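You operate a simulated robot arm through the tools that you are given. There is no shell and no other tool. Be economical: measure what you need, move in short steps, check, and stop when the job is done.

You run a simulated robot arm. Do the job below in one go: nothing can be reset, and whatever is moved stays where it is left.

JOB
Switch the sewing machine off and put pack No 72 away.
Fine: work lamp off too; machine off before the small clear guard goes down; the pack goes in the open wooden drawer; shut it; the other packs stay out. Set down upright: what you pick out.

The check looks at the end state, three seconds after you hand in, the way a careful person would. Anything else that was tipped, shoved, dropped, spilled or broken makes it a failure.

ROBOT AND FRAMES
A 7-joint arm with a fingered hand on a trunk, on a base that drives. Base frame: it is fixed to the floor where the robot stands at the start and does not move with it; the origin is under the middle of the robot, x ahead of it, y to its left, z up. Lengths are in mm, angles in degrees, forces in N, time in s.
With the tool pointing down near the work surface it reaches from about 320 to 720 mm from the robot's upright axis, wherever it stands. Its first joint turns from -166.0 to 166.0 degrees. Places, roughly: black pedal [500, 100, 100]; black switch [500, 0, 700]; blue button [500, -100, 700]; green wheel [700, -100, 1000]; grey guide plate [700, 200, 800]; inside of the wooden drawer [500, 500, 600]; oil knob [700, 0, 1000]; short black lever [700, 500, 1000]; small black dial [700, 0, 1000]; small black knob [600, 200, 800]; small clear guard [600, 400, 900]; small drawer [500, 300, 700]; small grey dial [700, 400, 1000]; small olive door [700, -100, 800]; small orange knob [700, 300, 1000]; teal lever [600, 0, 900]. Payload 4 kg.
Tool frame: the origin (TCP) lies between the finger pads and is the grasp point; the fingertips stand 26 mm ahead of it; z points along the fingers, y is the line along which they close. Largest opening 148 mm; the body of the gripper starts 73 mm behind the TCP. The gripper is a hand of 3 fingers: y runs from the thumb to the fingers, the wrist lies at [0, 0, -239] in the tool frame.
Orientation is that of the tool frame in the base frame, as [roll, pitch, yaw] about the fixed x, y, z axes, in that order (R = Rz(yaw) Ry(pitch) Rx(roll)). With the fingers straight down and closing along the base's y, the tool's x points along the base's -x, its y along +y and its z along -z.

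CONTROLS
- The arm moves only by the tool servo_tool. Its argument "plan" is a list of rows, each a list of 6 numbers: the shift along the tool's x, y, z in mm, then the turn, a rotation vector about the tool's x, y, z in degrees. In form: [[tx, ty, tz, rx, ry, rz], ...]. A call has 1 to 20 rows; each row is the pose to reach, as a shift and turn from the pose commanded when the call began, along the tool's axes at that moment. Each row takes 0.2 s and may step no farther than 50 mm and 8.6 degrees from the row before; otherwise, the whole call is refused. Where a pose cannot be reached the arm comes as near as it can. A force on the tool above 40 N (or 10 N above the force at the start of the call, whichever is more), or a blocked arm, ends the call early, and 0.2 s more pass. In this call time passes only in rows, and 0.2 s behind the last. The reply holds the time, the measured pose of the TCP, the force on the tool along the base axes, the opening and the grip force, in the units named above and with some noise, with the torque about the TCP (base axes, N m) and any sound that the robot's microphone picked up, and new pictures: "views" is both (left out), scene, wrist or none.
- Cameras (640 x 400 px; columns grow to the right, rows downward): "scene" is now at [15.5, 166.7, 1549.9]; the picture's right is [0.20, -0.98, 0.00], its down [-0.76, -0.15, -0.63] and it looks along [0.62, 0.13, -0.77] (base axes); focal length 278 px, centre (320, 200). "wrist" rides on the gripper at [68, -39, -90] in the tool frame; the picture's right is [0.50, 0.87, 0.00], its down [-0.66, 0.38, -0.65] and it looks along [-0.57, 0.33, 0.76] (tool axes); focal length 222 px, centre (320, 200). There is no depth. A picture from a camera that has moved, and an enlarged one, comes with that camera's place and axes in the base frame and with its lens.
- slide_trunk(by): slides the trunk up (or, below 0, down) by that many mm; the arm and the scene camera ride with it, the base frame stays. It gives what a move gives, with no picture.
- base_move(legs): drives the robot by 1 to 6 legs, each [ahead, left, turn to the left] in mm, mm and degrees, along the robot's own axes; the way and the turn of a leg run together, so that a leg with both is an arc; at most 1500 mm and 180 degrees a leg. The arm and the cameras ride along, it lands a little off, and it stops where it bumps. It gives what a move gives, and a new picture of the scene camera.
- curl_fingers(finger1, finger2, thumb_bend): sets how far each is bent, from 0 (flat) to 100 (curled in); at 30 the hand is open as for a grip, at 70 the pads meet at the TCP. One left out holds its place. A second passes; each finger stops where it meets its share of the squeeze, and holds until it gets a number again. It is the only way to open and close the hand. It gives what a move gives, with no picture; readings hold the bend of each and the force on the fingers (four entries, about 0 where the hand has none), thumb and palm.
- aim_head(pan, tilt): turns the head with the scene camera to pan (to the left, within 155 degrees either way) and tilt (down, from -29 to 69), counted from straight ahead of the robot. It gives what a move gives, and a new picture of the scene camera.
- zoom(camera, box): a new picture of the part [left, top, right, bottom] of that camera's present view, enlarged. It takes no simulated time.
- close_job(): hands the job in; it is judged then, once.

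Work in short steps. Places have to be worked out from the pictures, the camera data and where the tool is seen: move nearer, look again, correct. Check each grasp and each placing, and mend what went wrong. You have 120 turns and 260 pictures in all, those below and enlarged ones among them. Open the gripper and draw the arm clear of the work before you hand the job in, unless the task says otherwise; then end with one line.

The tools are called after "Request:" by a JSON object that holds its "method" and its "body". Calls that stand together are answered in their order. servo_tool: Moves the arm, as the interface text tells. Its arguments: {"type":"object","properties":{"plan":{"type":"array"},"views":{"type":"string","enum":["both","scene","wrist","none"]}},"required":["plan"]} The other tools are called the same way: slide_trunk (by) slides the trunk up or down; curl_fingers (finger1, finger2, thumb_bend) moves the fingers one by one; base_move (legs) drives the base; aim_head (pan, tilt) turns the head that bears the scene camera; zoom (camera, box) takes an enlarged picture of a part of a camera's view; close_job () hands the job in.

At the start:

```text
t: 0.0
tool_pos: [363.2, 208.2, 1220.0]
ee_rot: [-179.9, 0.0, -179.9]
wrist_force: [-0.5, -0.3, -0.1]
ft_torque: [-0.01, -0.01, 0.0]
finger_gap: 147.9
gripper_force: 0.0
shape: jaw
bend: [30.0, 30.0, 30.0]
finger forces: [0.0, 0.1, 0.0, 0.0, 0.0, 0.0]
trunk travel left (down, up): [-525.0, 65.0]
robot x, y, heading: [-2.2, 3.1, -0.0]
head pan, tilt: [11.5, 50.7]
```

scene: 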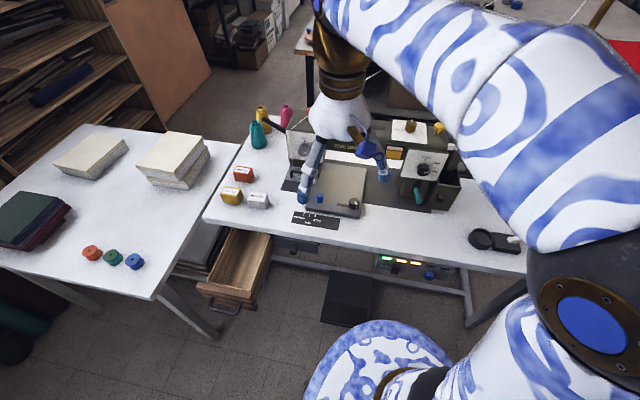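
wrist: 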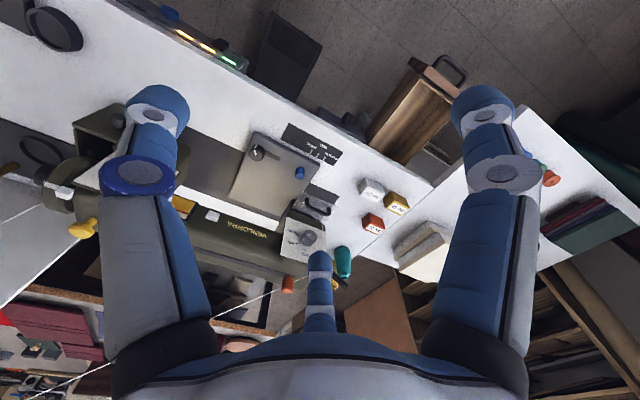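

I start by enlarging the packs, the machine and the switch box beneath the table.

Request:
{"method": "zoom", "body": {"camera": "scene", "box": [200, 140, 360, 240]}}

Request:
{"method": "zoom", "body": {"camera": "scene", "box": [340, 110, 540, 290]}}

Request:
{"method": "zoom", "body": {"camera": "wrist", "box": [220, 100, 440, 240]}}

Request:
{"method": "zoom", "body": {"camera": "wrist", "box": [120, 0, 280, 100]}}

```text
4.00 times, centred on (280, 190) of scene
camera zoom: at [15.5, 166.7, 1549.9], right [0.2, -0.98, 0.0], down [-0.76, -0.15, -0.63], along [0.62, 0.13, -0.77], focal length 1111 px, centre (480, 240)
```

zoom: 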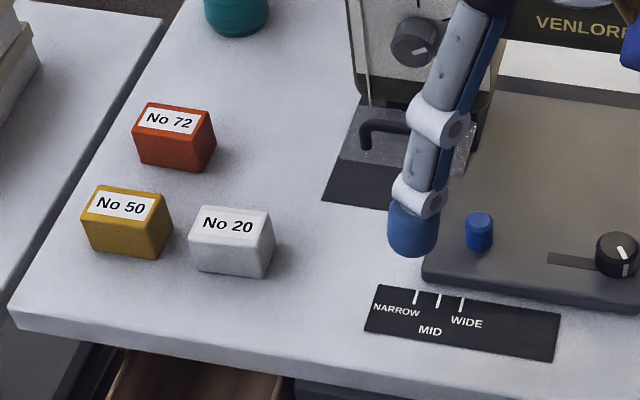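

```text
2.22 times, centred on (440, 200) of scene
camera zoom: at [15.5, 166.7, 1549.9], right [0.2, -0.98, 0.0], down [-0.76, -0.15, -0.63], along [0.62, 0.13, -0.77], focal length 617 px, centre (53, 200)
```

zoom: 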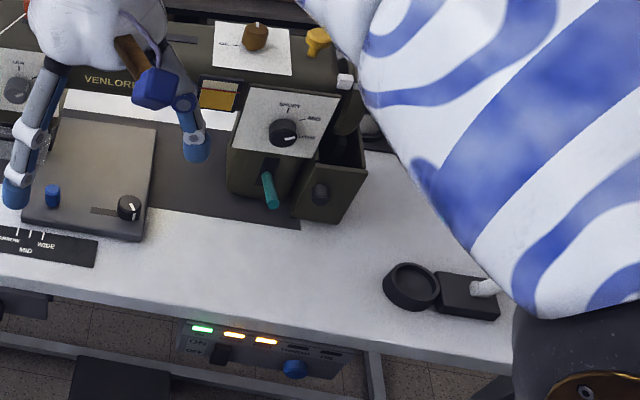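

```text
2.86 times, centred on (330, 170) of wrist
camera zoom: at [294.4, 169.5, 1308.7], right [-0.5, 0.87, 0.0], down [0.66, 0.38, 0.65], along [0.57, 0.33, -0.76], focal length 635 px, centre (291, 286)
```

zoom: 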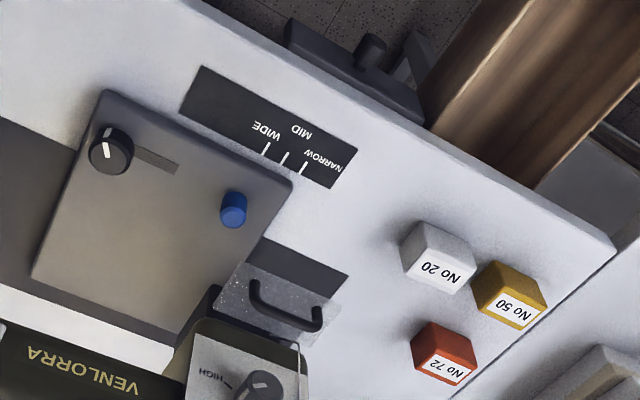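

```text
4.00 times, centred on (200, 50) of wrist
camera zoom: at [294.4, 169.5, 1308.7], right [-0.5, 0.87, 0.0], down [0.66, 0.38, 0.65], along [0.57, 0.33, -0.76], focal length 888 px, centre (800, 800)
```

zoom: 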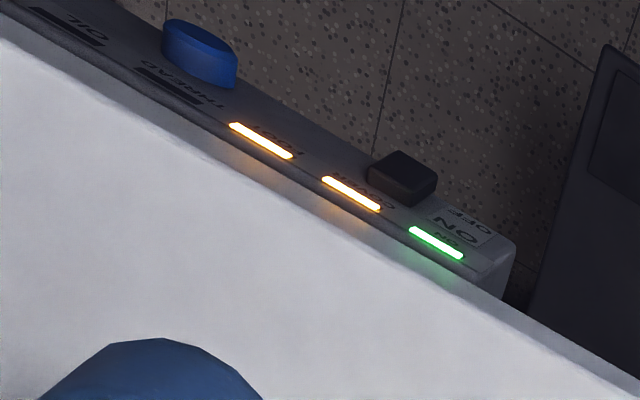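

Zooming re-renders sharply, so I look closely at the control box and the machine head.

Request:
{"method": "zoom", "body": {"camera": "scene", "box": [365, 245, 461, 305]}}

Request:
{"method": "zoom", "body": {"camera": "scene", "box": [380, 110, 476, 170]}}

Request:
{"method": "zoom", "body": {"camera": "scene", "box": [250, 120, 346, 220]}}

Request:
{"method": "zoom", "body": {"camera": "wrist", "box": [220, 180, 380, 300]}}

```text
6.67 times, centred on (413, 275) of scene
camera zoom: at [15.5, 166.7, 1549.9], right [0.2, -0.98, 0.0], down [-0.76, -0.15, -0.63], along [0.62, 0.13, -0.77], focal length 1852 px, centre (-300, -300)
```

zoom: 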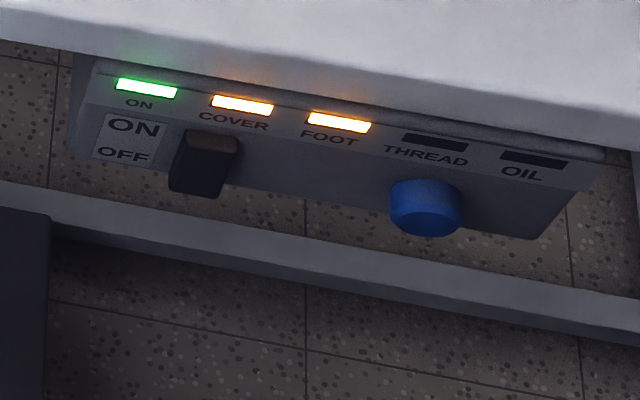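

```text
6.67 times, centred on (428, 140) of scene
camera zoom: at [15.5, 166.7, 1549.9], right [0.2, -0.98, 0.0], down [-0.76, -0.15, -0.63], along [0.62, 0.13, -0.77], focal length 1852 px, centre (-400, 600)
```

zoom: 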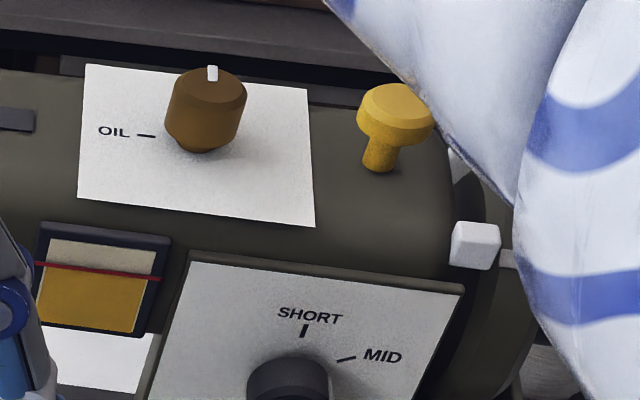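

```text
4.00 times, centred on (298, 170) of scene
camera zoom: at [15.5, 166.7, 1549.9], right [0.2, -0.98, 0.0], down [-0.76, -0.15, -0.63], along [0.62, 0.13, -0.77], focal length 1111 px, centre (408, 320)
```

zoom: 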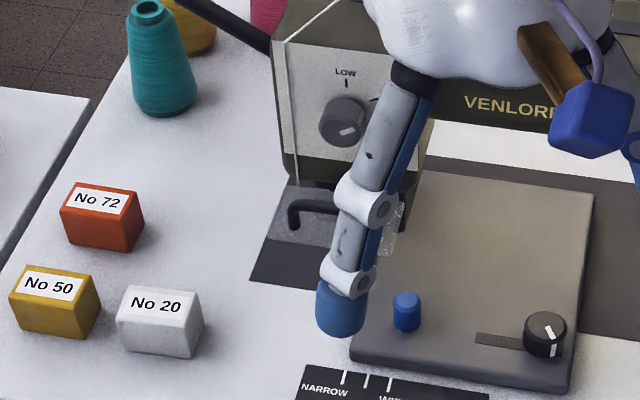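

```text
3.33 times, centred on (300, 240) of wrist
camera zoom: at [294.4, 169.5, 1308.7], right [-0.5, 0.87, 0.0], down [0.66, 0.38, 0.65], along [0.57, 0.33, -0.76], focal length 740 px, centre (387, 67)
```

zoom: 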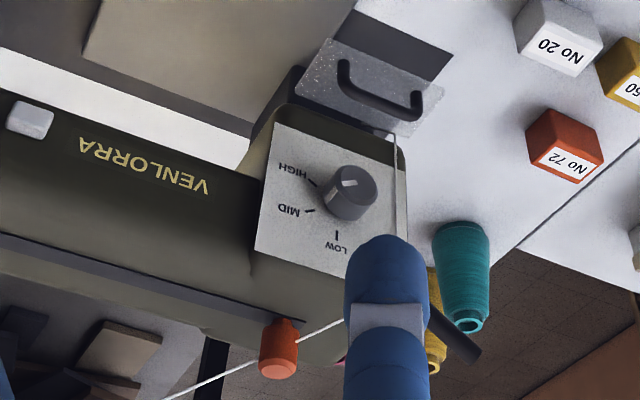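

I need an unobstructed view; I swing the hand left, out of the scene camera's sight line, to look for the lamp.

Request:
{"method": "servo_tool", "body": {"plan": [[25, 45, 0, 0, 0, 0], [50, 90, 0, 0, 0, 0], [75, 130, 0, 0, 0, 0], [100, 170, 0, 0, 0, 0], [130, 210, 0, 0, 0, 0], [160, 245, 0, 0, 0, 0], [195, 280, 0, 0, 0, 0], [230, 310, 0, 0, 0, 0]], "views": "scene"}}

Request:
{"method": "aim_head", "body": {"pan": -5, "tilt": 42}}

```text
refused: row 1 steps farther than a row can; nothing moved
```

```text
t: 0.8
tool_pos: [362.7, 207.4, 1219.1]
ee_rot: [180.0, 0.0, -179.9]
wrist_force: [0.1, -0.4, 0.3]
ft_torque: [0.01, 0.0, 0.02]
finger_gap: 147.8
gripper_force: 0.0
shape: jaw
bend: [30.0, 30.0, 30.0]
finger forces: [0.0, 0.0, 0.1, 0.0, 0.0, 0.0]
trunk travel left (down, up): [-525.0, 65.0]
robot x, y, heading: [-0.4, 2.9, 0.2]
head pan, tilt: [-5.0, 42.0]
camera scene: at [24.0, 144.2, 1562.0], right [-0.09, -1.0, 0.0], down [-0.67, 0.06, -0.74], along [0.74, -0.06, -0.67], focal length 278 px, centre (320, 200)
```

scene: 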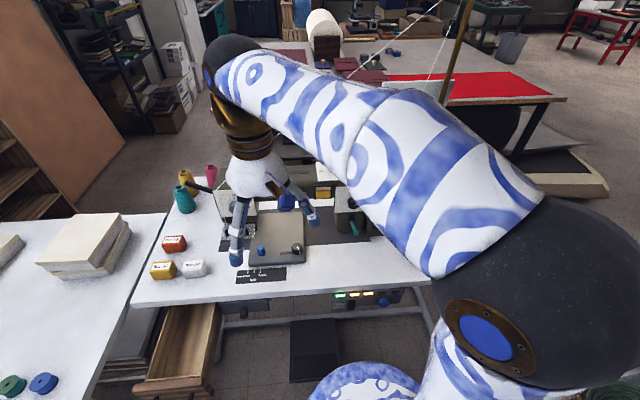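

Steps must be under 50 mm; I swing the hand left in smaller steps.

Request:
{"method": "servo_tool", "body": {"plan": [[20, 42, 0, 0, 0, 0], [40, 84, 0, 0, 0, 0], [60, 126, 0, 0, 0, 0], [85, 166, 0, 0, 0, 0], [112, 204, 0, 0, 0, 0], [142, 240, 0, 0, 0, 0], [175, 274, 0, 0, 0, 0], [210, 305, 0, 0, 0, 0], [250, 330, 0, 0, 0, 0]], "views": "scene"}}

```text
t: 2.8
tool_pos: [112.6, 537.8, 1218.5]
ee_rot: [-179.9, 0.1, 179.9]
wrist_force: [0.1, 0.8, -0.5]
ft_torque: [0.02, 0.02, 0.05]
finger_gap: 147.7
gripper_force: 0.0
shape: jaw
bend: [30.0, 30.0, 30.0]
finger forces: [0.0, 0.1, 0.0, 0.1, 0.0, 0.0]
trunk travel left (down, up): [-525.0, 65.0]
robot x, y, heading: [1.8, 0.8, 0.2]
head pan, tilt: [-5.0, 42.0]
camera scene: at [23.4, 145.0, 1562.0], right [-0.09, -1.0, 0.0], down [-0.67, 0.06, -0.74], along [0.74, -0.07, -0.67], focal length 278 px, centre (320, 200)
```

scene: 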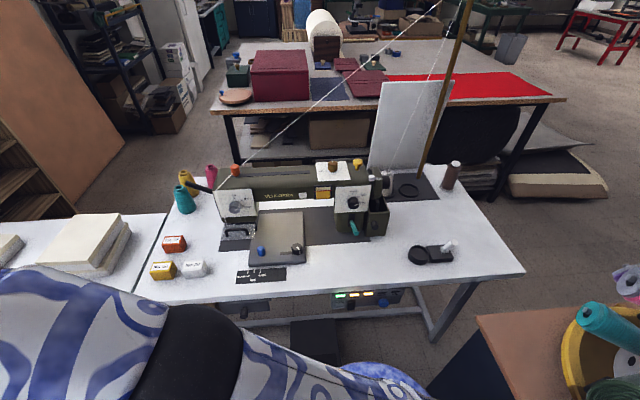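

The view is clear now; zooming the machine, left end, right end and the object at the table's right.

Request:
{"method": "zoom", "body": {"camera": "scene", "box": [205, 150, 301, 210]}}

Request:
{"method": "zoom", "body": {"camera": "scene", "box": [295, 150, 407, 240]}}

Request:
{"method": "zoom", "body": {"camera": "scene", "box": [210, 195, 320, 290]}}

Request:
{"method": "zoom", "body": {"camera": "scene", "box": [395, 220, 475, 280]}}

```text
6.67 times, centred on (253, 180) of scene
camera zoom: at [23.4, 145.0, 1562.0], right [-0.09, -1.0, 0.0], down [-0.67, 0.06, -0.74], along [0.74, -0.07, -0.67], focal length 1852 px, centre (767, 333)
```

zoom: 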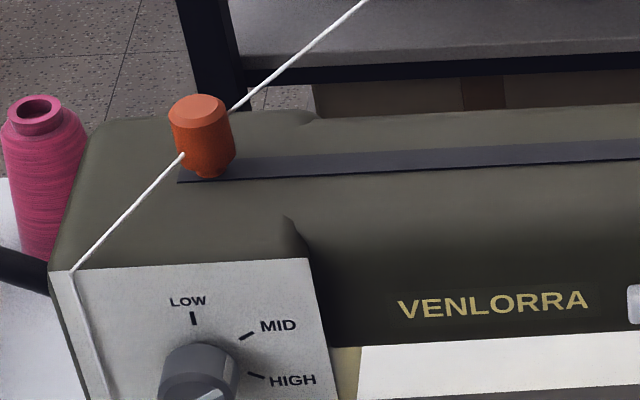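

```text
4.44 times, centred on (351, 195) of scene
camera zoom: at [23.4, 145.0, 1562.0], right [-0.09, -1.0, 0.0], down [-0.67, 0.06, -0.74], along [0.74, -0.07, -0.67], focal length 1234 px, centre (182, 222)
```

zoom: 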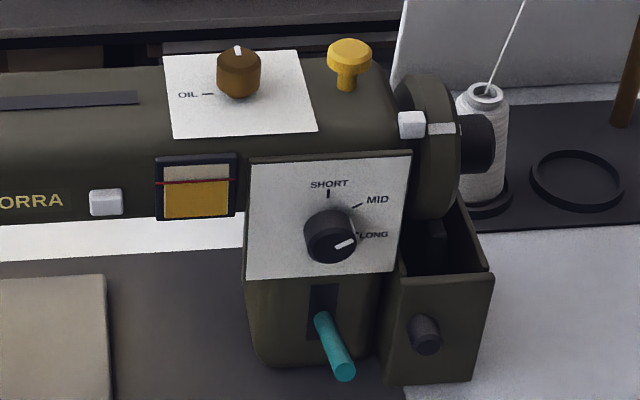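

```text
4.21 times, centred on (265, 242) of scene
camera zoom: at [23.4, 145.0, 1562.0], right [-0.09, -1.0, 0.0], down [-0.67, 0.06, -0.74], along [0.74, -0.07, -0.67], focal length 1170 px, centre (552, 21)
```

zoom: 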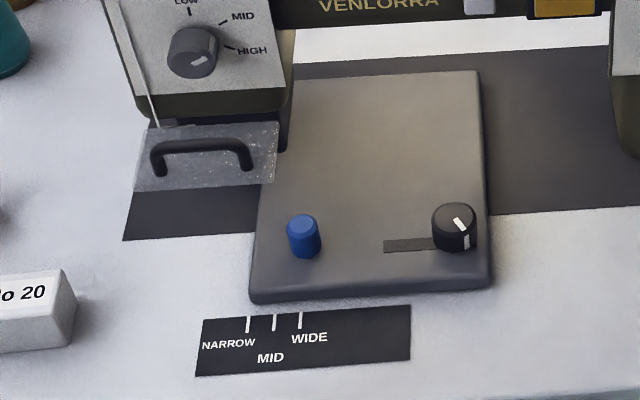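

```text
6.67 times, centred on (435, 250) of scene
camera zoom: at [23.4, 145.0, 1562.0], right [-0.09, -1.0, 0.0], down [-0.67, 0.06, -0.74], along [0.74, -0.07, -0.67], focal length 1852 px, centre (-447, -133)
```

zoom: 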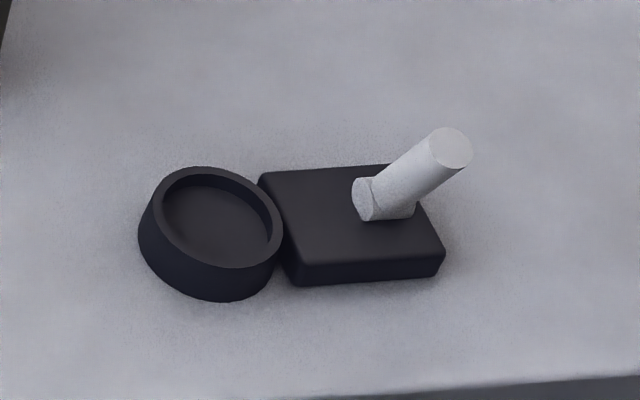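

The white rocker on the arm next to "VENLORRA" is probably the lamp switch; the black switch sits near (475, 0, 676). I bring the hand in front of the control box and tilt it 45° so the wrist camera looks forward.

Request:
{"method": "servo_tool", "body": {"plan": [[-35, -30, 0, 0, 0, 0], [-70, -60, 0, 0, 0, 0], [-105, -92, 0, 0, 0, 0], [-138, -128, 0, 0, 0, 0], [-166, -166, 0, 0, 0, 0], [-190, -206, 0, 0, 0, 0], [-210, -248, 0, 0, 0, 0], [-225, -293, 0, 0, 0, 0], [-230, -340, 0, 0, 0, 0], [-230, -385, 0, 0, 0, 0], [-230, -430, 0, 0, 0, 0], [-230, -475, 0, 0, 0, 0], [-230, -498, 40, 0, 0, 0], [-230, -498, 85, 0, 0, 0], [-230, -498, 130, 0, 0, 0], [-230, -498, 175, 0, 0, 0], [-230, -498, 220, 0, 0, 0]], "views": "none"}}

Request:
{"method": "servo_tool", "body": {"plan": [[0, 0, 0, 0, -8, 0], [0, 0, 0, 0, -16, 0], [0, 0, 0, 0, -24, 0], [0, 0, 0, 0, -32, 0], [0, 0, 0, 0, -40, 0], [0, 0, 0, 0, -45, 0]], "views": "both"}}

```text
t: 6.4
tool_pos: [341.4, 39.2, 999.5]
ee_rot: [180.0, 0.0, -180.0]
wrist_force: [0.7, 0.3, -0.7]
ft_torque: [0.03, 0.0, 0.0]
finger_gap: 147.7
gripper_force: 0.1
shape: jaw
bend: [30.0, 30.0, 30.0]
finger forces: [0.1, 0.0, 0.0, 0.0, 0.0, 0.0]
trunk travel left (down, up): [-525.0, 65.0]
robot x, y, heading: [2.3, 0.1, -0.1]
head pan, tilt: [-5.0, 42.0]
```

```text
t: 7.8
tool_pos: [433.5, 72.5, 1062.7]
ee_rot: [-179.9, 45.0, -179.9]
wrist_force: [-0.1, -0.2, 0.0]
ft_torque: [-0.01, 0.0, 0.01]
finger_gap: 148.1
gripper_force: 0.1
shape: jaw
bend: [30.0, 30.0, 30.0]
finger forces: [0.1, 0.1, 0.1, 0.1, 0.0, 0.0]
out of reach, approached as far as the arm can: row 3, 4, 5, 6
trunk travel left (down, up): [-525.0, 65.0]
robot x, y, heading: [-1.4, -0.8, 0.0]
head pan, tilt: [-5.0, 42.0]
camera scene: at [23.9, 144.5, 1562.0], right [-0.09, -1.0, 0.0], down [-0.67, 0.06, -0.74], along [0.74, -0.07, -0.67], focal length 278 px, centre (320, 200)
camera wrist: at [320.6, 33.1, 1078.3], right [-0.35, 0.87, -0.35], down [0.0, 0.38, 0.93], along [0.94, 0.33, -0.14], focal length 222 px, centre (320, 200)
```

scene: 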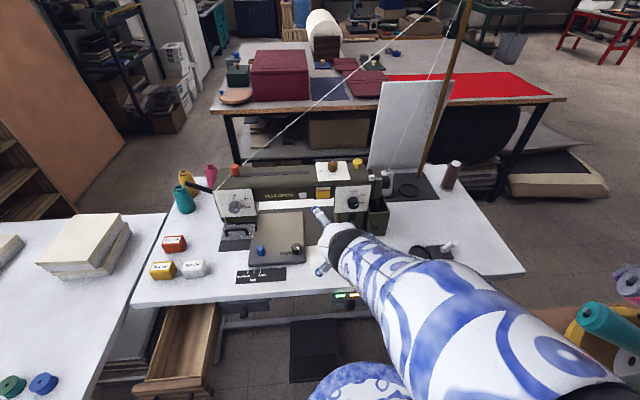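
wrist: 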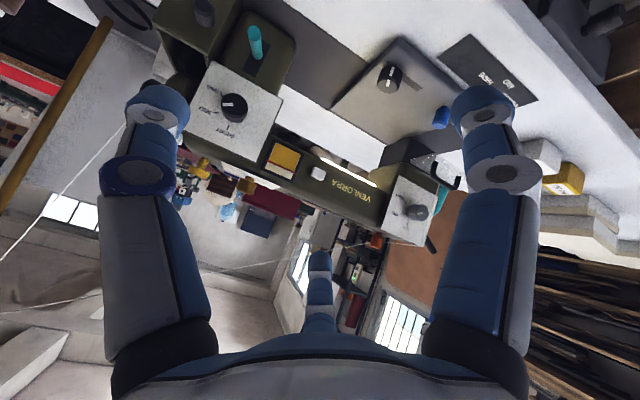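

The lamp is the glowing bar under the machine arm. Zooming it and its white switch.

Request:
{"method": "zoom", "body": {"camera": "wrist", "box": [260, 130, 420, 230]}}

Request:
{"method": "base_move", "body": {"legs": [[-150, 0, 0]]}}

```text
4.00 times, centred on (340, 180) of wrist
camera zoom: at [320.6, 33.1, 1078.3], right [-0.35, 0.87, -0.35], down [0.0, 0.38, 0.93], along [0.94, 0.33, -0.14], focal length 888 px, centre (240, 280)
```

zoom: 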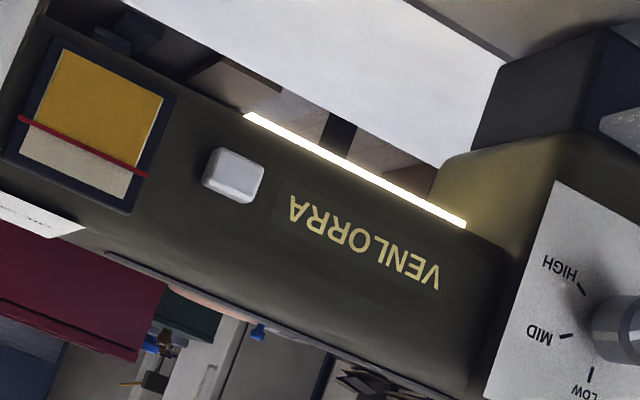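

```text
t: 9.2
tool_pos: [282.1, 70.8, 1062.7]
ee_rot: [-180.0, 44.7, 179.9]
wrist_force: [-0.1, -0.6, 0.1]
ft_torque: [0.01, 0.01, 0.0]
finger_gap: 147.9
gripper_force: 0.0
shape: jaw
bend: [30.0, 30.0, 30.0]
finger forces: [0.0, 0.0, 0.0, 0.1, 0.0, 0.1]
trunk travel left (down, up): [-525.0, 65.0]
robot x, y, heading: [-148.9, -3.1, -0.0]
head pan, tilt: [-5.0, 42.0]
camera scene: at [-127.1, 144.1, 1562.1], right [-0.09, -1.0, 0.0], down [-0.67, 0.06, -0.74], along [0.74, -0.07, -0.67], focal length 278 px, centre (320, 200)
```

scene: 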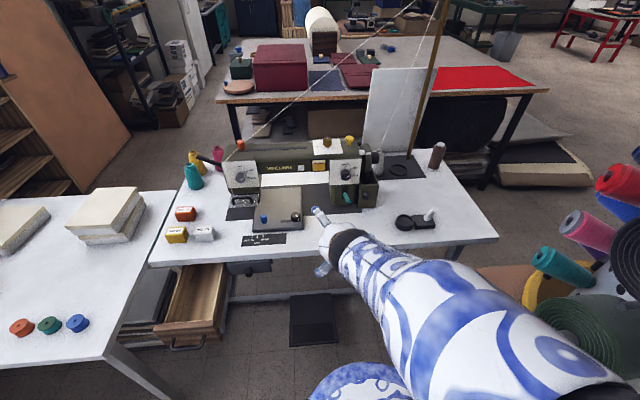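

Now I lower the trunk so the hand and wrist camera are level with the control box.

Request:
{"method": "slide_trunk", "body": {"by": -330}}

Request:
{"method": "servo_tool", "body": {"plan": [[0, -20, 0, 0, 0, 0], [0, -40, 0, 0, 0, 0]], "views": "both"}}

```text
t: 12.4
tool_pos: [281.5, 71.2, 731.5]
ee_rot: [-179.9, 44.8, 179.9]
wrist_force: [0.1, 1.4, 0.4]
ft_torque: [-0.01, 0.0, 0.02]
finger_gap: 148.1
gripper_force: 0.0
shape: jaw
bend: [30.0, 30.0, 30.0]
finger forces: [0.1, 0.0, 0.0, 0.0, 0.0, 0.0]
trunk travel left (down, up): [-195.0, 395.0]
robot x, y, heading: [-147.1, 3.1, 0.1]
head pan, tilt: [-5.0, 42.0]
```

```text
t: 13.0
tool_pos: [289.4, 32.1, 737.2]
ee_rot: [-180.0, 44.7, 179.9]
wrist_force: [0.1, 0.2, -0.1]
ft_torque: [-0.02, -0.01, 0.0]
finger_gap: 147.7
gripper_force: 0.0
shape: jaw
bend: [30.0, 30.0, 30.0]
finger forces: [0.1, 0.1, 0.0, 0.0, 0.0, 0.1]
out of reach, approached as far as the arm can: row 1, 2
trunk travel left (down, up): [-195.0, 395.0]
robot x, y, heading: [-154.7, 0.4, -0.2]
head pan, tilt: [-5.0, 42.0]
camera scene: at [-126.4, 144.2, 1232.1], right [-0.09, -1.0, 0.0], down [-0.67, 0.06, -0.74], along [0.74, -0.07, -0.67], focal length 278 px, centre (320, 200)
camera wrist: at [176.3, -6.7, 752.6], right [-0.35, 0.87, -0.35], down [0.01, 0.38, 0.93], along [0.94, 0.33, -0.14], focal length 222 px, centre (320, 200)
```

scene: 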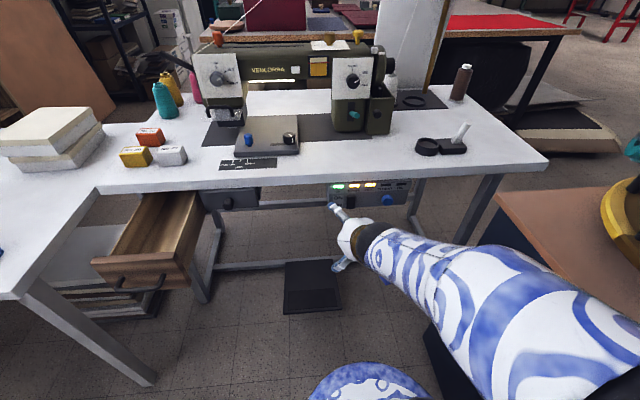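
wrist: 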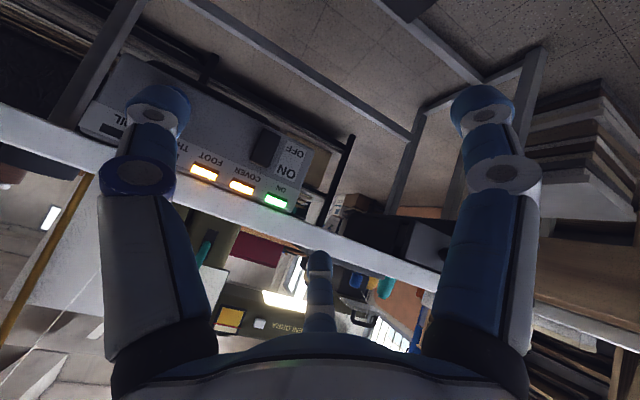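

Zoom on the switch.

Request:
{"method": "zoom", "body": {"camera": "wrist", "box": [170, 100, 330, 220]}}

Request:
{"method": "zoom", "body": {"camera": "scene", "box": [320, 172, 416, 222]}}

Request:
{"method": "zoom", "body": {"camera": "scene", "box": [80, 170, 280, 300]}}

```text
3.33 times, centred on (250, 160) of wrist
camera zoom: at [176.3, -6.7, 752.6], right [-0.35, 0.87, -0.35], down [0.01, 0.38, 0.93], along [0.94, 0.33, -0.14], focal length 740 px, centre (553, 333)
```

zoom: 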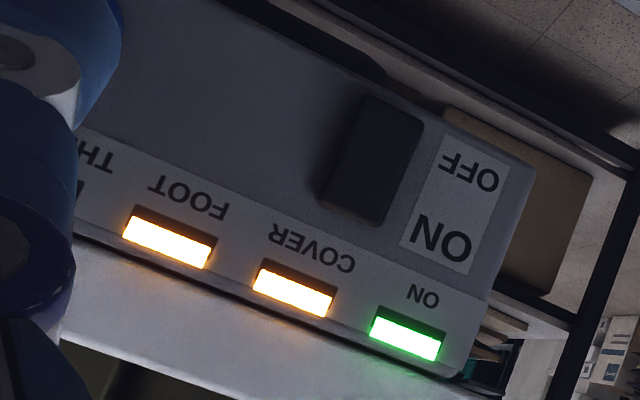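

```text
6.67 times, centred on (368, 197) of scene
camera zoom: at [-126.4, 144.2, 1232.1], right [-0.09, -1.0, 0.0], down [-0.67, 0.06, -0.74], along [0.74, -0.07, -0.67], focal length 1852 px, centre (0, 220)
```

zoom: 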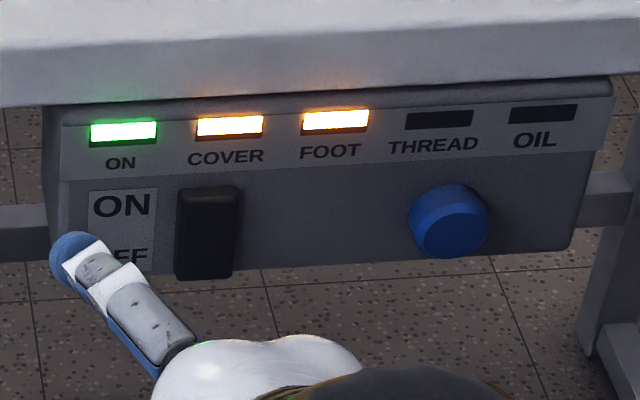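

```text
3.08 times, centred on (180, 235) of scene
camera zoom: at [-126.4, 144.2, 1232.1], right [-0.09, -1.0, 0.0], down [-0.67, 0.06, -0.74], along [0.74, -0.07, -0.67], focal length 855 px, centre (751, 92)
```

zoom: 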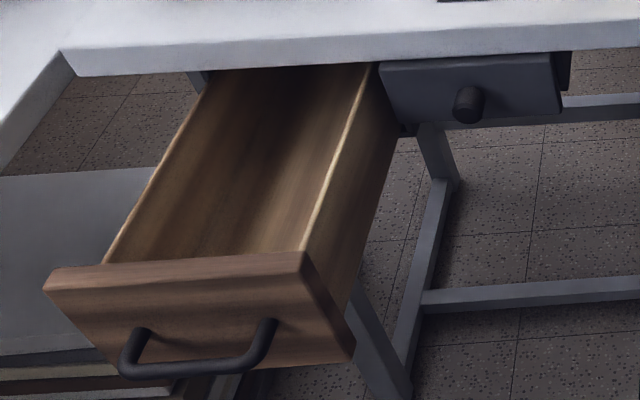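

The rocker has ON pressed in at its top; I must push its lower half in (about x 440, y 0, z 675). I close the fingers to a point and come nearer.

Request:
{"method": "curl_fingers", "body": {"finger1": 70, "finger2": 70, "thumb_bend": 70}}

Request:
{"method": "servo_tool", "body": {"plan": [[-5, -15, 40, 0, 0, 0], [-10, -30, 80, 0, 0, 0], [-20, -32, 100, 0, 0, 0]], "views": "both"}}

```text
t: 14.0
tool_pos: [288.3, 32.2, 736.8]
ee_rot: [-180.0, 44.7, 180.0]
wrist_force: [-1.0, -0.1, -0.2]
ft_torque: [-0.02, 0.0, 0.02]
finger_gap: 0.1
gripper_force: 0.1
shape: fingers
bend: [69.0, 69.0, 70.0]
finger forces: [0.0, 0.0, 0.1, 0.1, 0.0, 0.1]
trunk travel left (down, up): [-195.0, 395.0]
robot x, y, heading: [-152.4, 1.3, 0.2]
head pan, tilt: [-5.0, 42.0]
```

```text
t: 15.0
tool_pos: [351.7, 143.9, 687.3]
ee_rot: [-179.1, 45.5, -161.3]
wrist_force: [-0.3, 0.1, -1.0]
ft_torque: [0.03, 0.0, -0.04]
finger_gap: 0.0
gripper_force: 0.0
shape: fingers
bend: [69.0, 69.0, 70.0]
finger forces: [0.1, 0.0, 0.1, 0.1, 0.0, 0.1]
out of reach, approached as far as the arm can: row 2
trunk travel left (down, up): [-195.0, 395.0]
robot x, y, heading: [-152.7, 0.6, -0.2]
head pan, tilt: [-5.0, 42.0]
stopped in row 3: the arm was blocked; the commanded pose is now the measured one
camera scene: at [-126.7, 144.4, 1232.0], right [-0.09, -1.0, 0.0], down [-0.67, 0.06, -0.74], along [0.74, -0.07, -0.67], focal length 278 px, centre (320, 200)
camera wrist: at [256.2, 72.4, 700.3], right [-0.6, 0.71, -0.37], down [-0.13, 0.37, 0.92], along [0.79, 0.6, -0.13], focal length 222 px, centre (320, 200)
```

scene: 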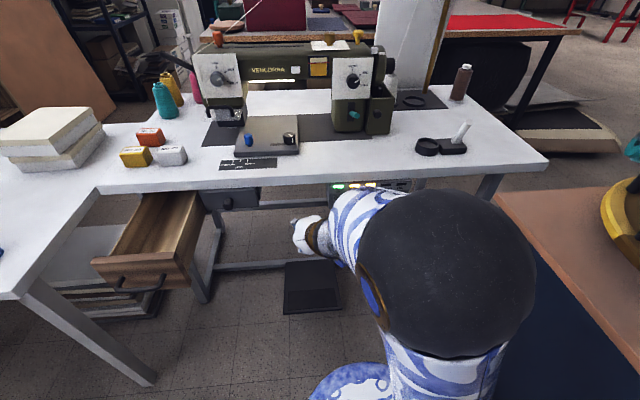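
wrist: 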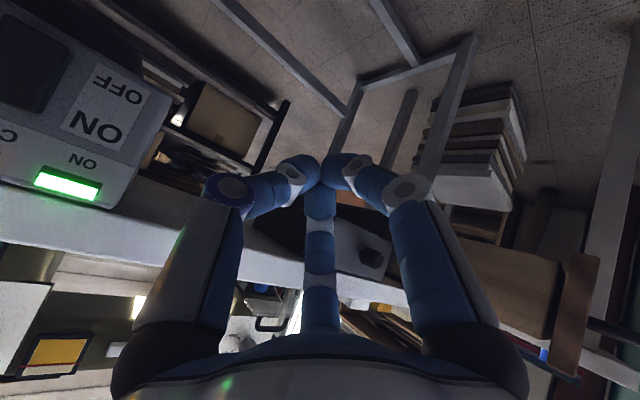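

The arm folded into another posture near its limit. I back the base off another 150 mm to give it room, then re-aim.

Request:
{"method": "base_move", "body": {"legs": [[-150, 0, 0]]}}

Request:
{"method": "servo_tool", "body": {"plan": [[0, 0, 0, 0, 0, 0]], "views": "none"}}

```text
t: 16.4
tool_pos: [199.3, 142.5, 685.6]
ee_rot: [-179.1, 45.6, -161.3]
wrist_force: [0.4, -0.8, -0.2]
ft_torque: [0.01, 0.0, -0.02]
finger_gap: 0.0
gripper_force: 0.0
shape: fingers
bend: [69.0, 69.0, 70.0]
finger forces: [0.0, 0.1, 0.0, 0.0, 0.0, 0.1]
trunk travel left (down, up): [-195.0, 395.0]
robot x, y, heading: [-297.7, -5.4, 0.1]
head pan, tilt: [-5.0, 42.0]
camera scene: at [-276.7, 144.2, 1232.1], right [-0.09, -1.0, 0.0], down [-0.67, 0.06, -0.74], along [0.74, -0.06, -0.67], focal length 278 px, centre (320, 200)
```

scene: 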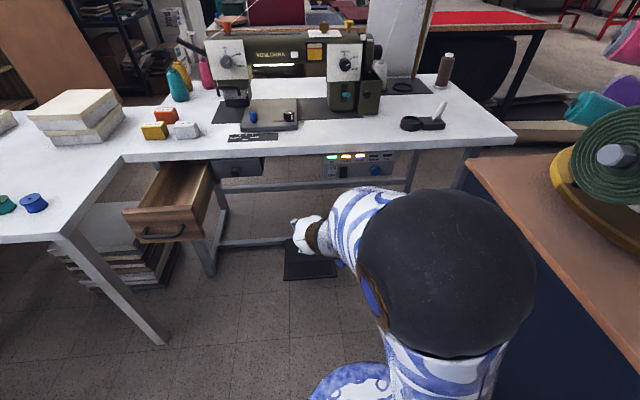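

```text
t: 16.8
tool_pos: [202.1, 142.7, 685.8]
ee_rot: [-179.1, 45.5, -161.2]
wrist_force: [1.0, 0.0, 0.0]
ft_torque: [0.02, -0.01, 0.0]
finger_gap: 0.0
gripper_force: 0.2
shape: fingers
bend: [69.0, 69.0, 70.0]
finger forces: [0.1, 0.0, 0.0, 0.0, 0.0, 0.0]
trunk travel left (down, up): [-195.0, 395.0]
robot x, y, heading: [-299.3, 1.3, 0.1]
head pan, tilt: [-5.0, 42.0]
```

Now I bring the tool to about (380, 0, 690), facing straight ahead again.

Request:
{"method": "servo_tool", "body": {"plan": [[-13, -28, 12, 1.9, 0, 1.9], [-26, -56, 24, 3.8, 0, 3.7], [-39, -84, 37, 5.7, 0, 5.6], [-52, -111, 49, 7.6, 0, 7.5], [-65, -138, 61, 9.5, 0, 9.4], [-78, -165, 73, 11.4, 0, 11.2], [-91, -193, 85, 13.3, 0, 13.1]], "views": "both"}}

```text
t: 18.4
tool_pos: [378.9, -2.2, 693.3]
ee_rot: [-179.2, 45.7, 179.9]
wrist_force: [0.1, 0.3, 0.9]
ft_torque: [-0.01, 0.0, 0.0]
finger_gap: 0.1
gripper_force: 0.1
shape: fingers
bend: [69.0, 69.0, 70.0]
finger forces: [0.0, 0.0, 0.0, 0.0, 0.0, 0.1]
trunk travel left (down, up): [-195.0, 395.0]
robot x, y, heading: [-300.6, -1.6, 0.0]
head pan, tilt: [-5.0, 42.0]
camera scene: at [-277.0, 144.3, 1232.1], right [-0.09, -1.0, 0.0], down [-0.67, 0.06, -0.74], along [0.74, -0.06, -0.67], focal length 278 px, centre (320, 200)
camera wrist: at [266.7, -38.4, 707.3], right [-0.34, 0.87, -0.37], down [-0.01, 0.39, 0.92], along [0.94, 0.31, -0.13], focal length 222 px, centre (320, 200)
```

scene: 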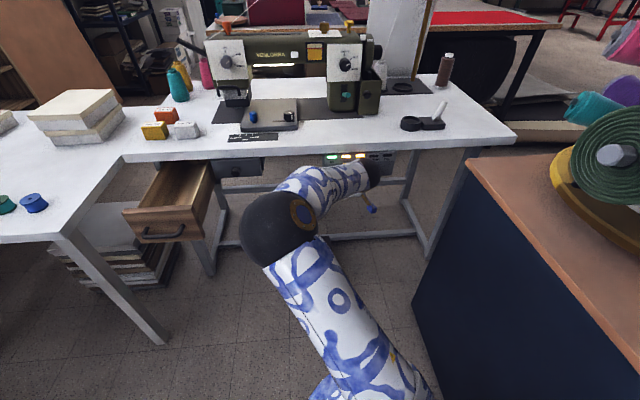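
wrist: 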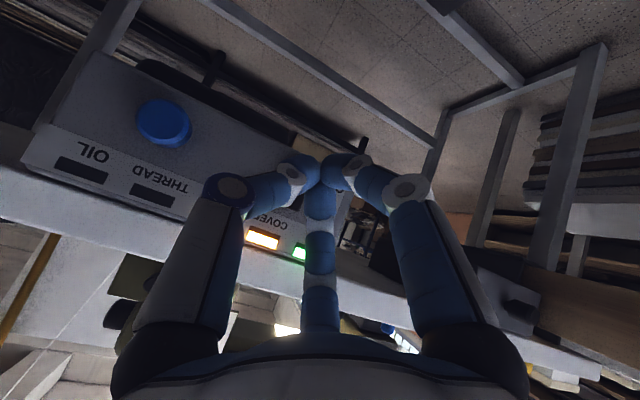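

Zoom to check how the fingertips line up with the rocker.

Request:
{"method": "zoom", "body": {"camera": "wrist", "box": [230, 120, 390, 270]}}

Request:
{"method": "zoom", "body": {"camera": "scene", "box": [310, 140, 420, 220]}}

```text
2.67 times, centred on (310, 195) of wrist
camera zoom: at [266.7, -38.4, 707.3], right [-0.34, 0.87, -0.37], down [-0.01, 0.39, 0.92], along [0.94, 0.31, -0.13], focal length 592 px, centre (347, 213)
```

zoom: 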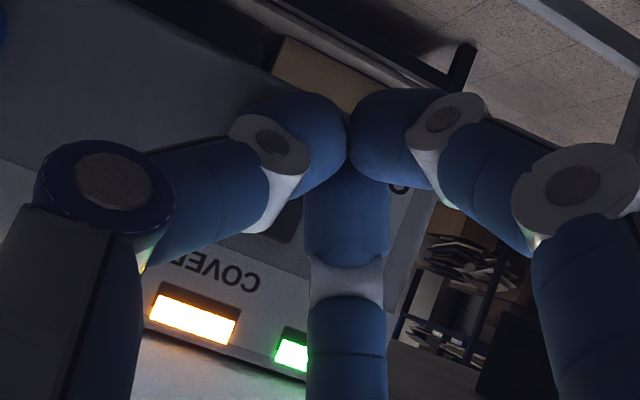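

```text
5.00 times, centred on (365, 180) of scene
camera zoom: at [-277.0, 144.3, 1232.1], right [-0.09, -1.0, 0.0], down [-0.67, 0.06, -0.74], along [0.74, -0.06, -0.67], focal length 1389 px, centre (95, 300)
```

zoom: 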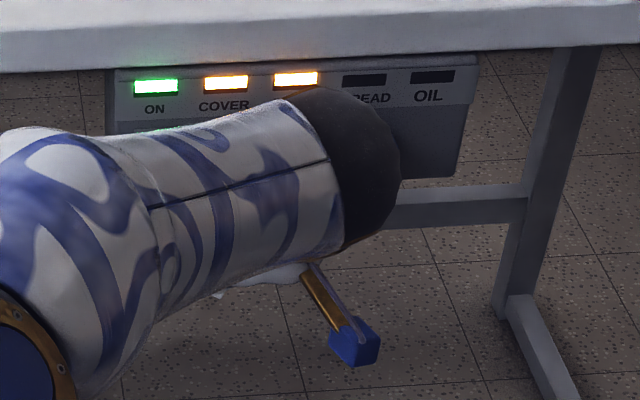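

I push straight ahead at tip height z≈667, listening for a click.

Request:
{"method": "servo_tool", "body": {"plan": [[-8.2, 0, 19.9, 0, 0, 0], [-22.2, 0, 34.2, 0, 0, 0], [-29.2, 0, 41.4, 0, 0, 0], [-33, 0, 45, 0, 0, 0], [-37, 0, 49, 0, 0, 0], [-40.4, 0, 52.9, 0, 0, 0]], "views": "wrist"}}

```text
t: 19.8
tool_pos: [442.9, -3.4, 684.9]
ee_rot: [-179.2, 45.6, 179.8]
wrist_force: [-31.8, -1.8, 2.9]
ft_torque: [0.02, 0.21, -0.13]
finger_gap: 2.4
gripper_force: 20.1
shape: fingers
bend: [67.0, 72.0, 71.0]
finger forces: [0.0, 18.9, 0.0, 0.0, 22.3, 0.0]
trunk travel left (down, up): [-195.0, 395.0]
robot x, y, heading: [-298.9, 1.8, -0.0]
head pan, tilt: [-5.0, 42.0]
camera wrist: at [329.5, -40.9, 699.7], right [-0.34, 0.87, -0.37], down [0.0, 0.39, 0.92], along [0.94, 0.31, -0.13], focal length 222 px, centre (320, 200)
```

wrist: 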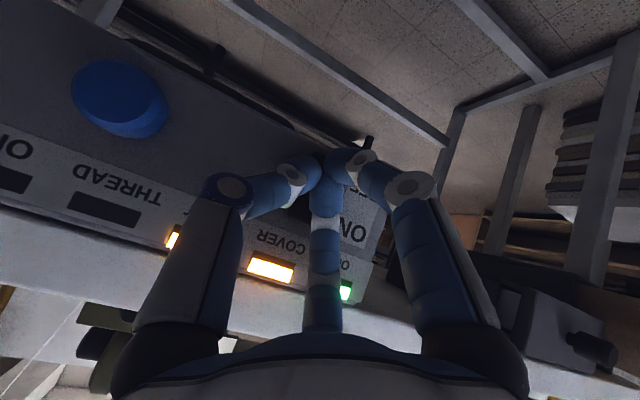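

Contact at 32 N but still lit. Zoom to see where the tips press.

Request:
{"method": "zoom", "body": {"camera": "wrist", "box": [240, 120, 400, 220]}}

```text
4.00 times, centred on (320, 170) of wrist
camera zoom: at [329.5, -40.9, 699.7], right [-0.34, 0.87, -0.37], down [0.0, 0.39, 0.92], along [0.94, 0.31, -0.13], focal length 888 px, centre (320, 320)
```

zoom: 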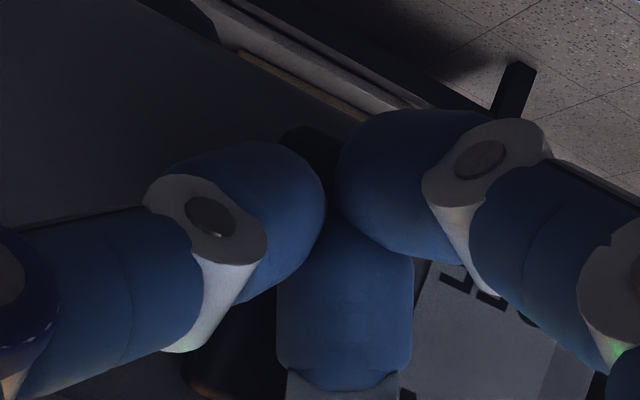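

The rocker's lower end lies a bit below the tips. I back off, go 12 mm lower and 5 mm right, and push again.

Request:
{"method": "servo_tool", "body": {"plan": [[10.5, 0, -10.7, 0, 0, 0], [19.1, -5, -2.3, 0, 0, 0], [12.1, -5, 4.9, 0, 0, 0], [8.6, -5, 8.4, 0, 0, 0], [5.1, -5, 12, 0, 0, 0], [1.6, -5, 15.6, 0, 0, 0], [-1.9, -5, 19.1, 0, 0, 0]], "views": "wrist"}}

```text
t: 21.2
tool_pos: [451.4, -10.3, 672.3]
ee_rot: [-179.1, 45.3, 179.9]
wrist_force: [-25.9, 0.1, 2.1]
ft_torque: [0.03, -0.15, 0.35]
finger_gap: 8.1
gripper_force: 13.3
shape: fingers
bend: [64.0, 73.0, 70.0]
finger forces: [0.0, 26.2, 0.0, 0.0, 1.2, 0.0]
trunk travel left (down, up): [-195.0, 395.0]
robot x, y, heading: [-303.7, -2.4, 0.2]
head pan, tilt: [-5.0, 42.0]
stopped in row 7: the force on the tool passed its limit (the readings are from after the stop); the commanded pose is now the measured one
camera wrist: at [338.0, -47.0, 686.7], right [-0.34, 0.87, -0.37], down [0.0, 0.39, 0.92], along [0.94, 0.31, -0.13], focal length 222 px, centre (320, 200)
```

wrist: 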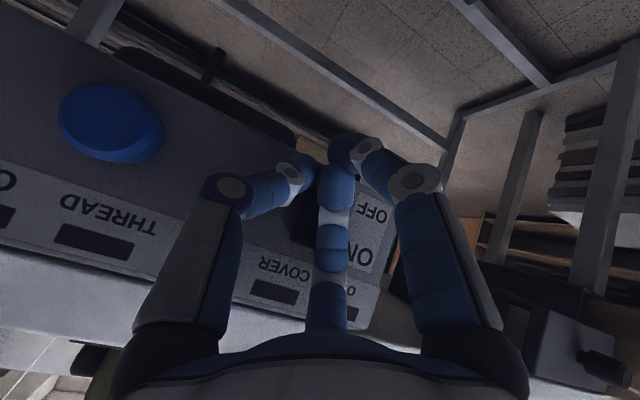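

The indicator lights are out: the machine is off. I back away and look.

Request:
{"method": "servo_tool", "body": {"plan": [[21, 0, -21.5, 0, 0, 0], [49, 0, -50, 0, 0, 0], [70, 0, -72, 0, 0, 0]], "views": "both"}}

Request:
{"method": "zoom", "body": {"camera": "scene", "box": [190, 20, 400, 150]}}

```text
t: 22.0
tool_pos: [352.8, -8.0, 671.4]
ee_rot: [-179.1, 45.4, -180.0]
wrist_force: [-0.5, 0.0, -0.1]
ft_torque: [-0.01, -0.01, 0.05]
finger_gap: 0.7
gripper_force: 0.1
shape: fingers
bend: [69.0, 70.0, 70.0]
finger forces: [0.1, 0.0, 0.0, 0.0, 0.0, 0.0]
trunk travel left (down, up): [-195.0, 395.0]
robot x, y, heading: [-303.3, -1.5, -0.2]
head pan, tilt: [-5.0, 42.0]
camera scene: at [-276.9, 144.2, 1232.0], right [-0.09, -1.0, 0.0], down [-0.67, 0.06, -0.74], along [0.74, -0.07, -0.67], focal length 278 px, centre (320, 200)
camera wrist: at [240.1, -45.3, 686.4], right [-0.34, 0.87, -0.37], down [0.0, 0.39, 0.92], along [0.94, 0.31, -0.13], focal length 222 px, centre (320, 200)
```

scene: 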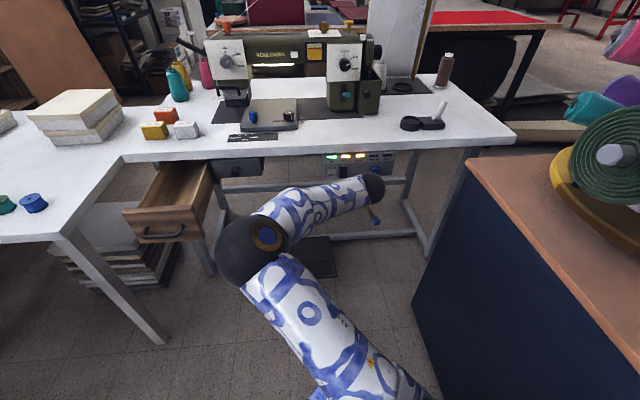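
wrist: 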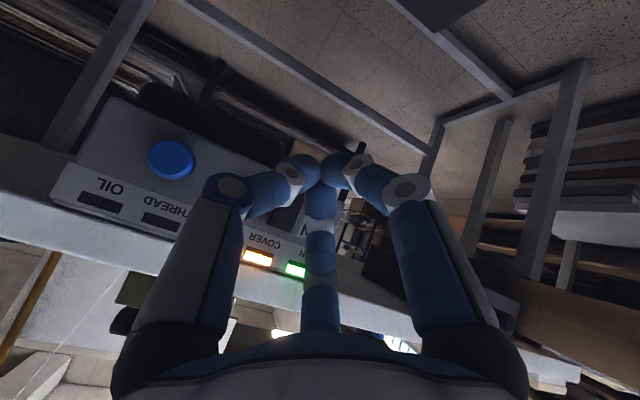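

```text
3.05 times, centred on (295, 85) of scene
camera zoom: at [-276.9, 144.2, 1232.0], right [-0.09, -1.0, 0.0], down [-0.67, 0.06, -0.74], along [0.74, -0.07, -0.67], focal length 846 px, centre (396, 550)
```

zoom: 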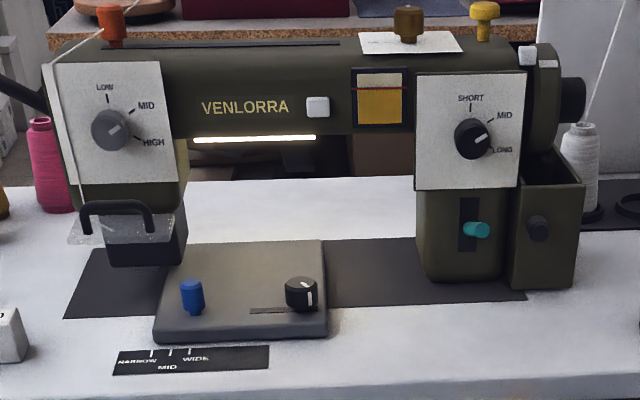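

It sprang back on: the rocker did not latch. I look at its shape before a second try.

Request:
{"method": "zoom", "body": {"camera": "scene", "box": [310, 145, 400, 205]}}

Request:
{"method": "servo_tool", "body": {"plan": [[10, 40, -10, 0, 0, 0], [20, 80, -20, 0, 0, 0], [20, 110, -20, 0, 0, 0]], "views": "wrist"}}

```text
6.67 times, centred on (355, 175) of scene
camera zoom: at [-276.9, 144.2, 1232.0], right [-0.09, -1.0, 0.0], down [-0.67, 0.06, -0.74], along [0.74, -0.07, -0.67], focal length 1852 px, centre (87, 367)
```

zoom: 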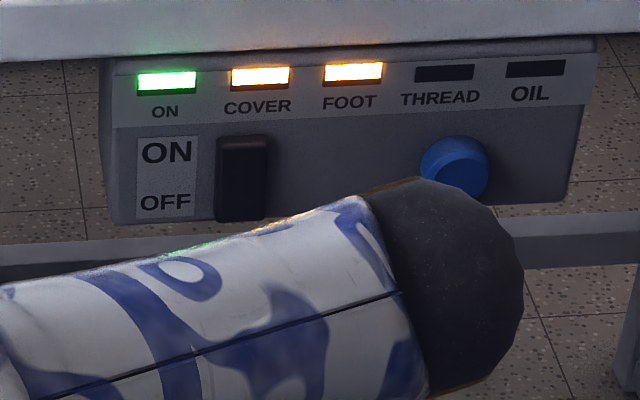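

```text
t: 22.8
tool_pos: [326.2, 101.6, 672.1]
ee_rot: [-179.1, 45.3, 179.8]
wrist_force: [0.6, -0.5, 0.0]
ft_torque: [0.0, 0.0, -0.01]
finger_gap: 0.7
gripper_force: 0.0
shape: fingers
bend: [69.0, 70.0, 70.0]
finger forces: [0.1, 0.0, 0.0, 0.1, 0.1, 0.1]
trunk travel left (down, up): [-195.0, 395.0]
robot x, y, heading: [-300.9, -0.9, -0.0]
head pan, tilt: [-5.0, 42.0]
camera wrist: at [213.4, 64.8, 685.2], right [-0.34, 0.87, -0.37], down [0.0, 0.39, 0.92], along [0.94, 0.31, -0.13], focal length 222 px, centre (320, 200)
```

wrist: 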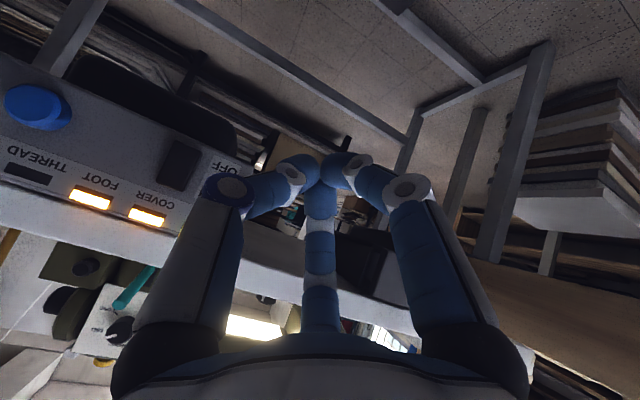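

The knuckle of the far finger touches the rocker's upper half before the tips do. I tilt the hand nearly horizontal (about 80°) so the tips lead, at y≈0.

Request:
{"method": "servo_tool", "body": {"plan": [[0, -20, 0, 0, -7, 0], [0, -40, 0, 0, -14, 0], [0, -60, 0, 0, -21, 0], [0, -80, 0, 0, -28, 0], [0, -102, 0, 0, -35, 0]], "views": "both"}}

```text
t: 24.0
tool_pos: [324.4, 2.0, 672.7]
ee_rot: [-175.7, 80.5, -176.5]
wrist_force: [-0.1, 0.1, 0.0]
ft_torque: [0.02, -0.04, 0.01]
finger_gap: 0.5
gripper_force: 0.0
shape: fingers
bend: [69.0, 70.0, 70.0]
finger forces: [0.0, 0.0, 0.0, 0.0, 0.0, 0.0]
trunk travel left (down, up): [-195.0, 395.0]
robot x, y, heading: [-304.9, 0.1, 0.1]
head pan, tilt: [-5.0, 42.0]
camera scene: at [-277.4, 144.3, 1232.1], right [-0.09, -1.0, 0.0], down [-0.67, 0.06, -0.74], along [0.74, -0.07, -0.67], focal length 278 px, centre (320, 200)
camera wrist: at [223.4, -37.8, 620.1], right [-0.07, 0.86, -0.5], down [-0.53, 0.39, 0.75], along [0.84, 0.32, 0.43], focal length 222 px, centre (320, 200)
```

scene: 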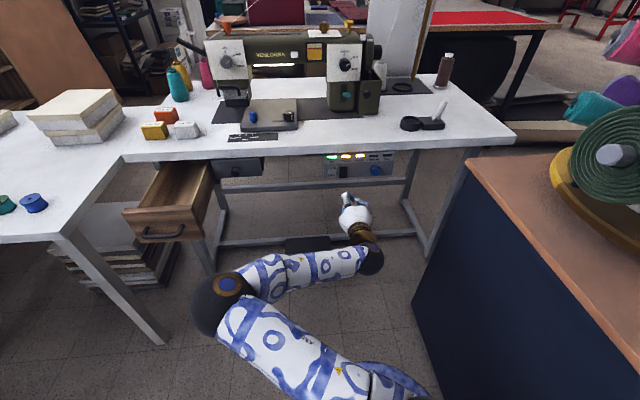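
wrist: 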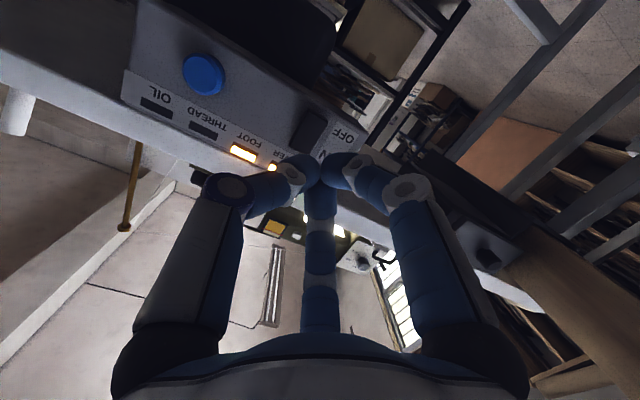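

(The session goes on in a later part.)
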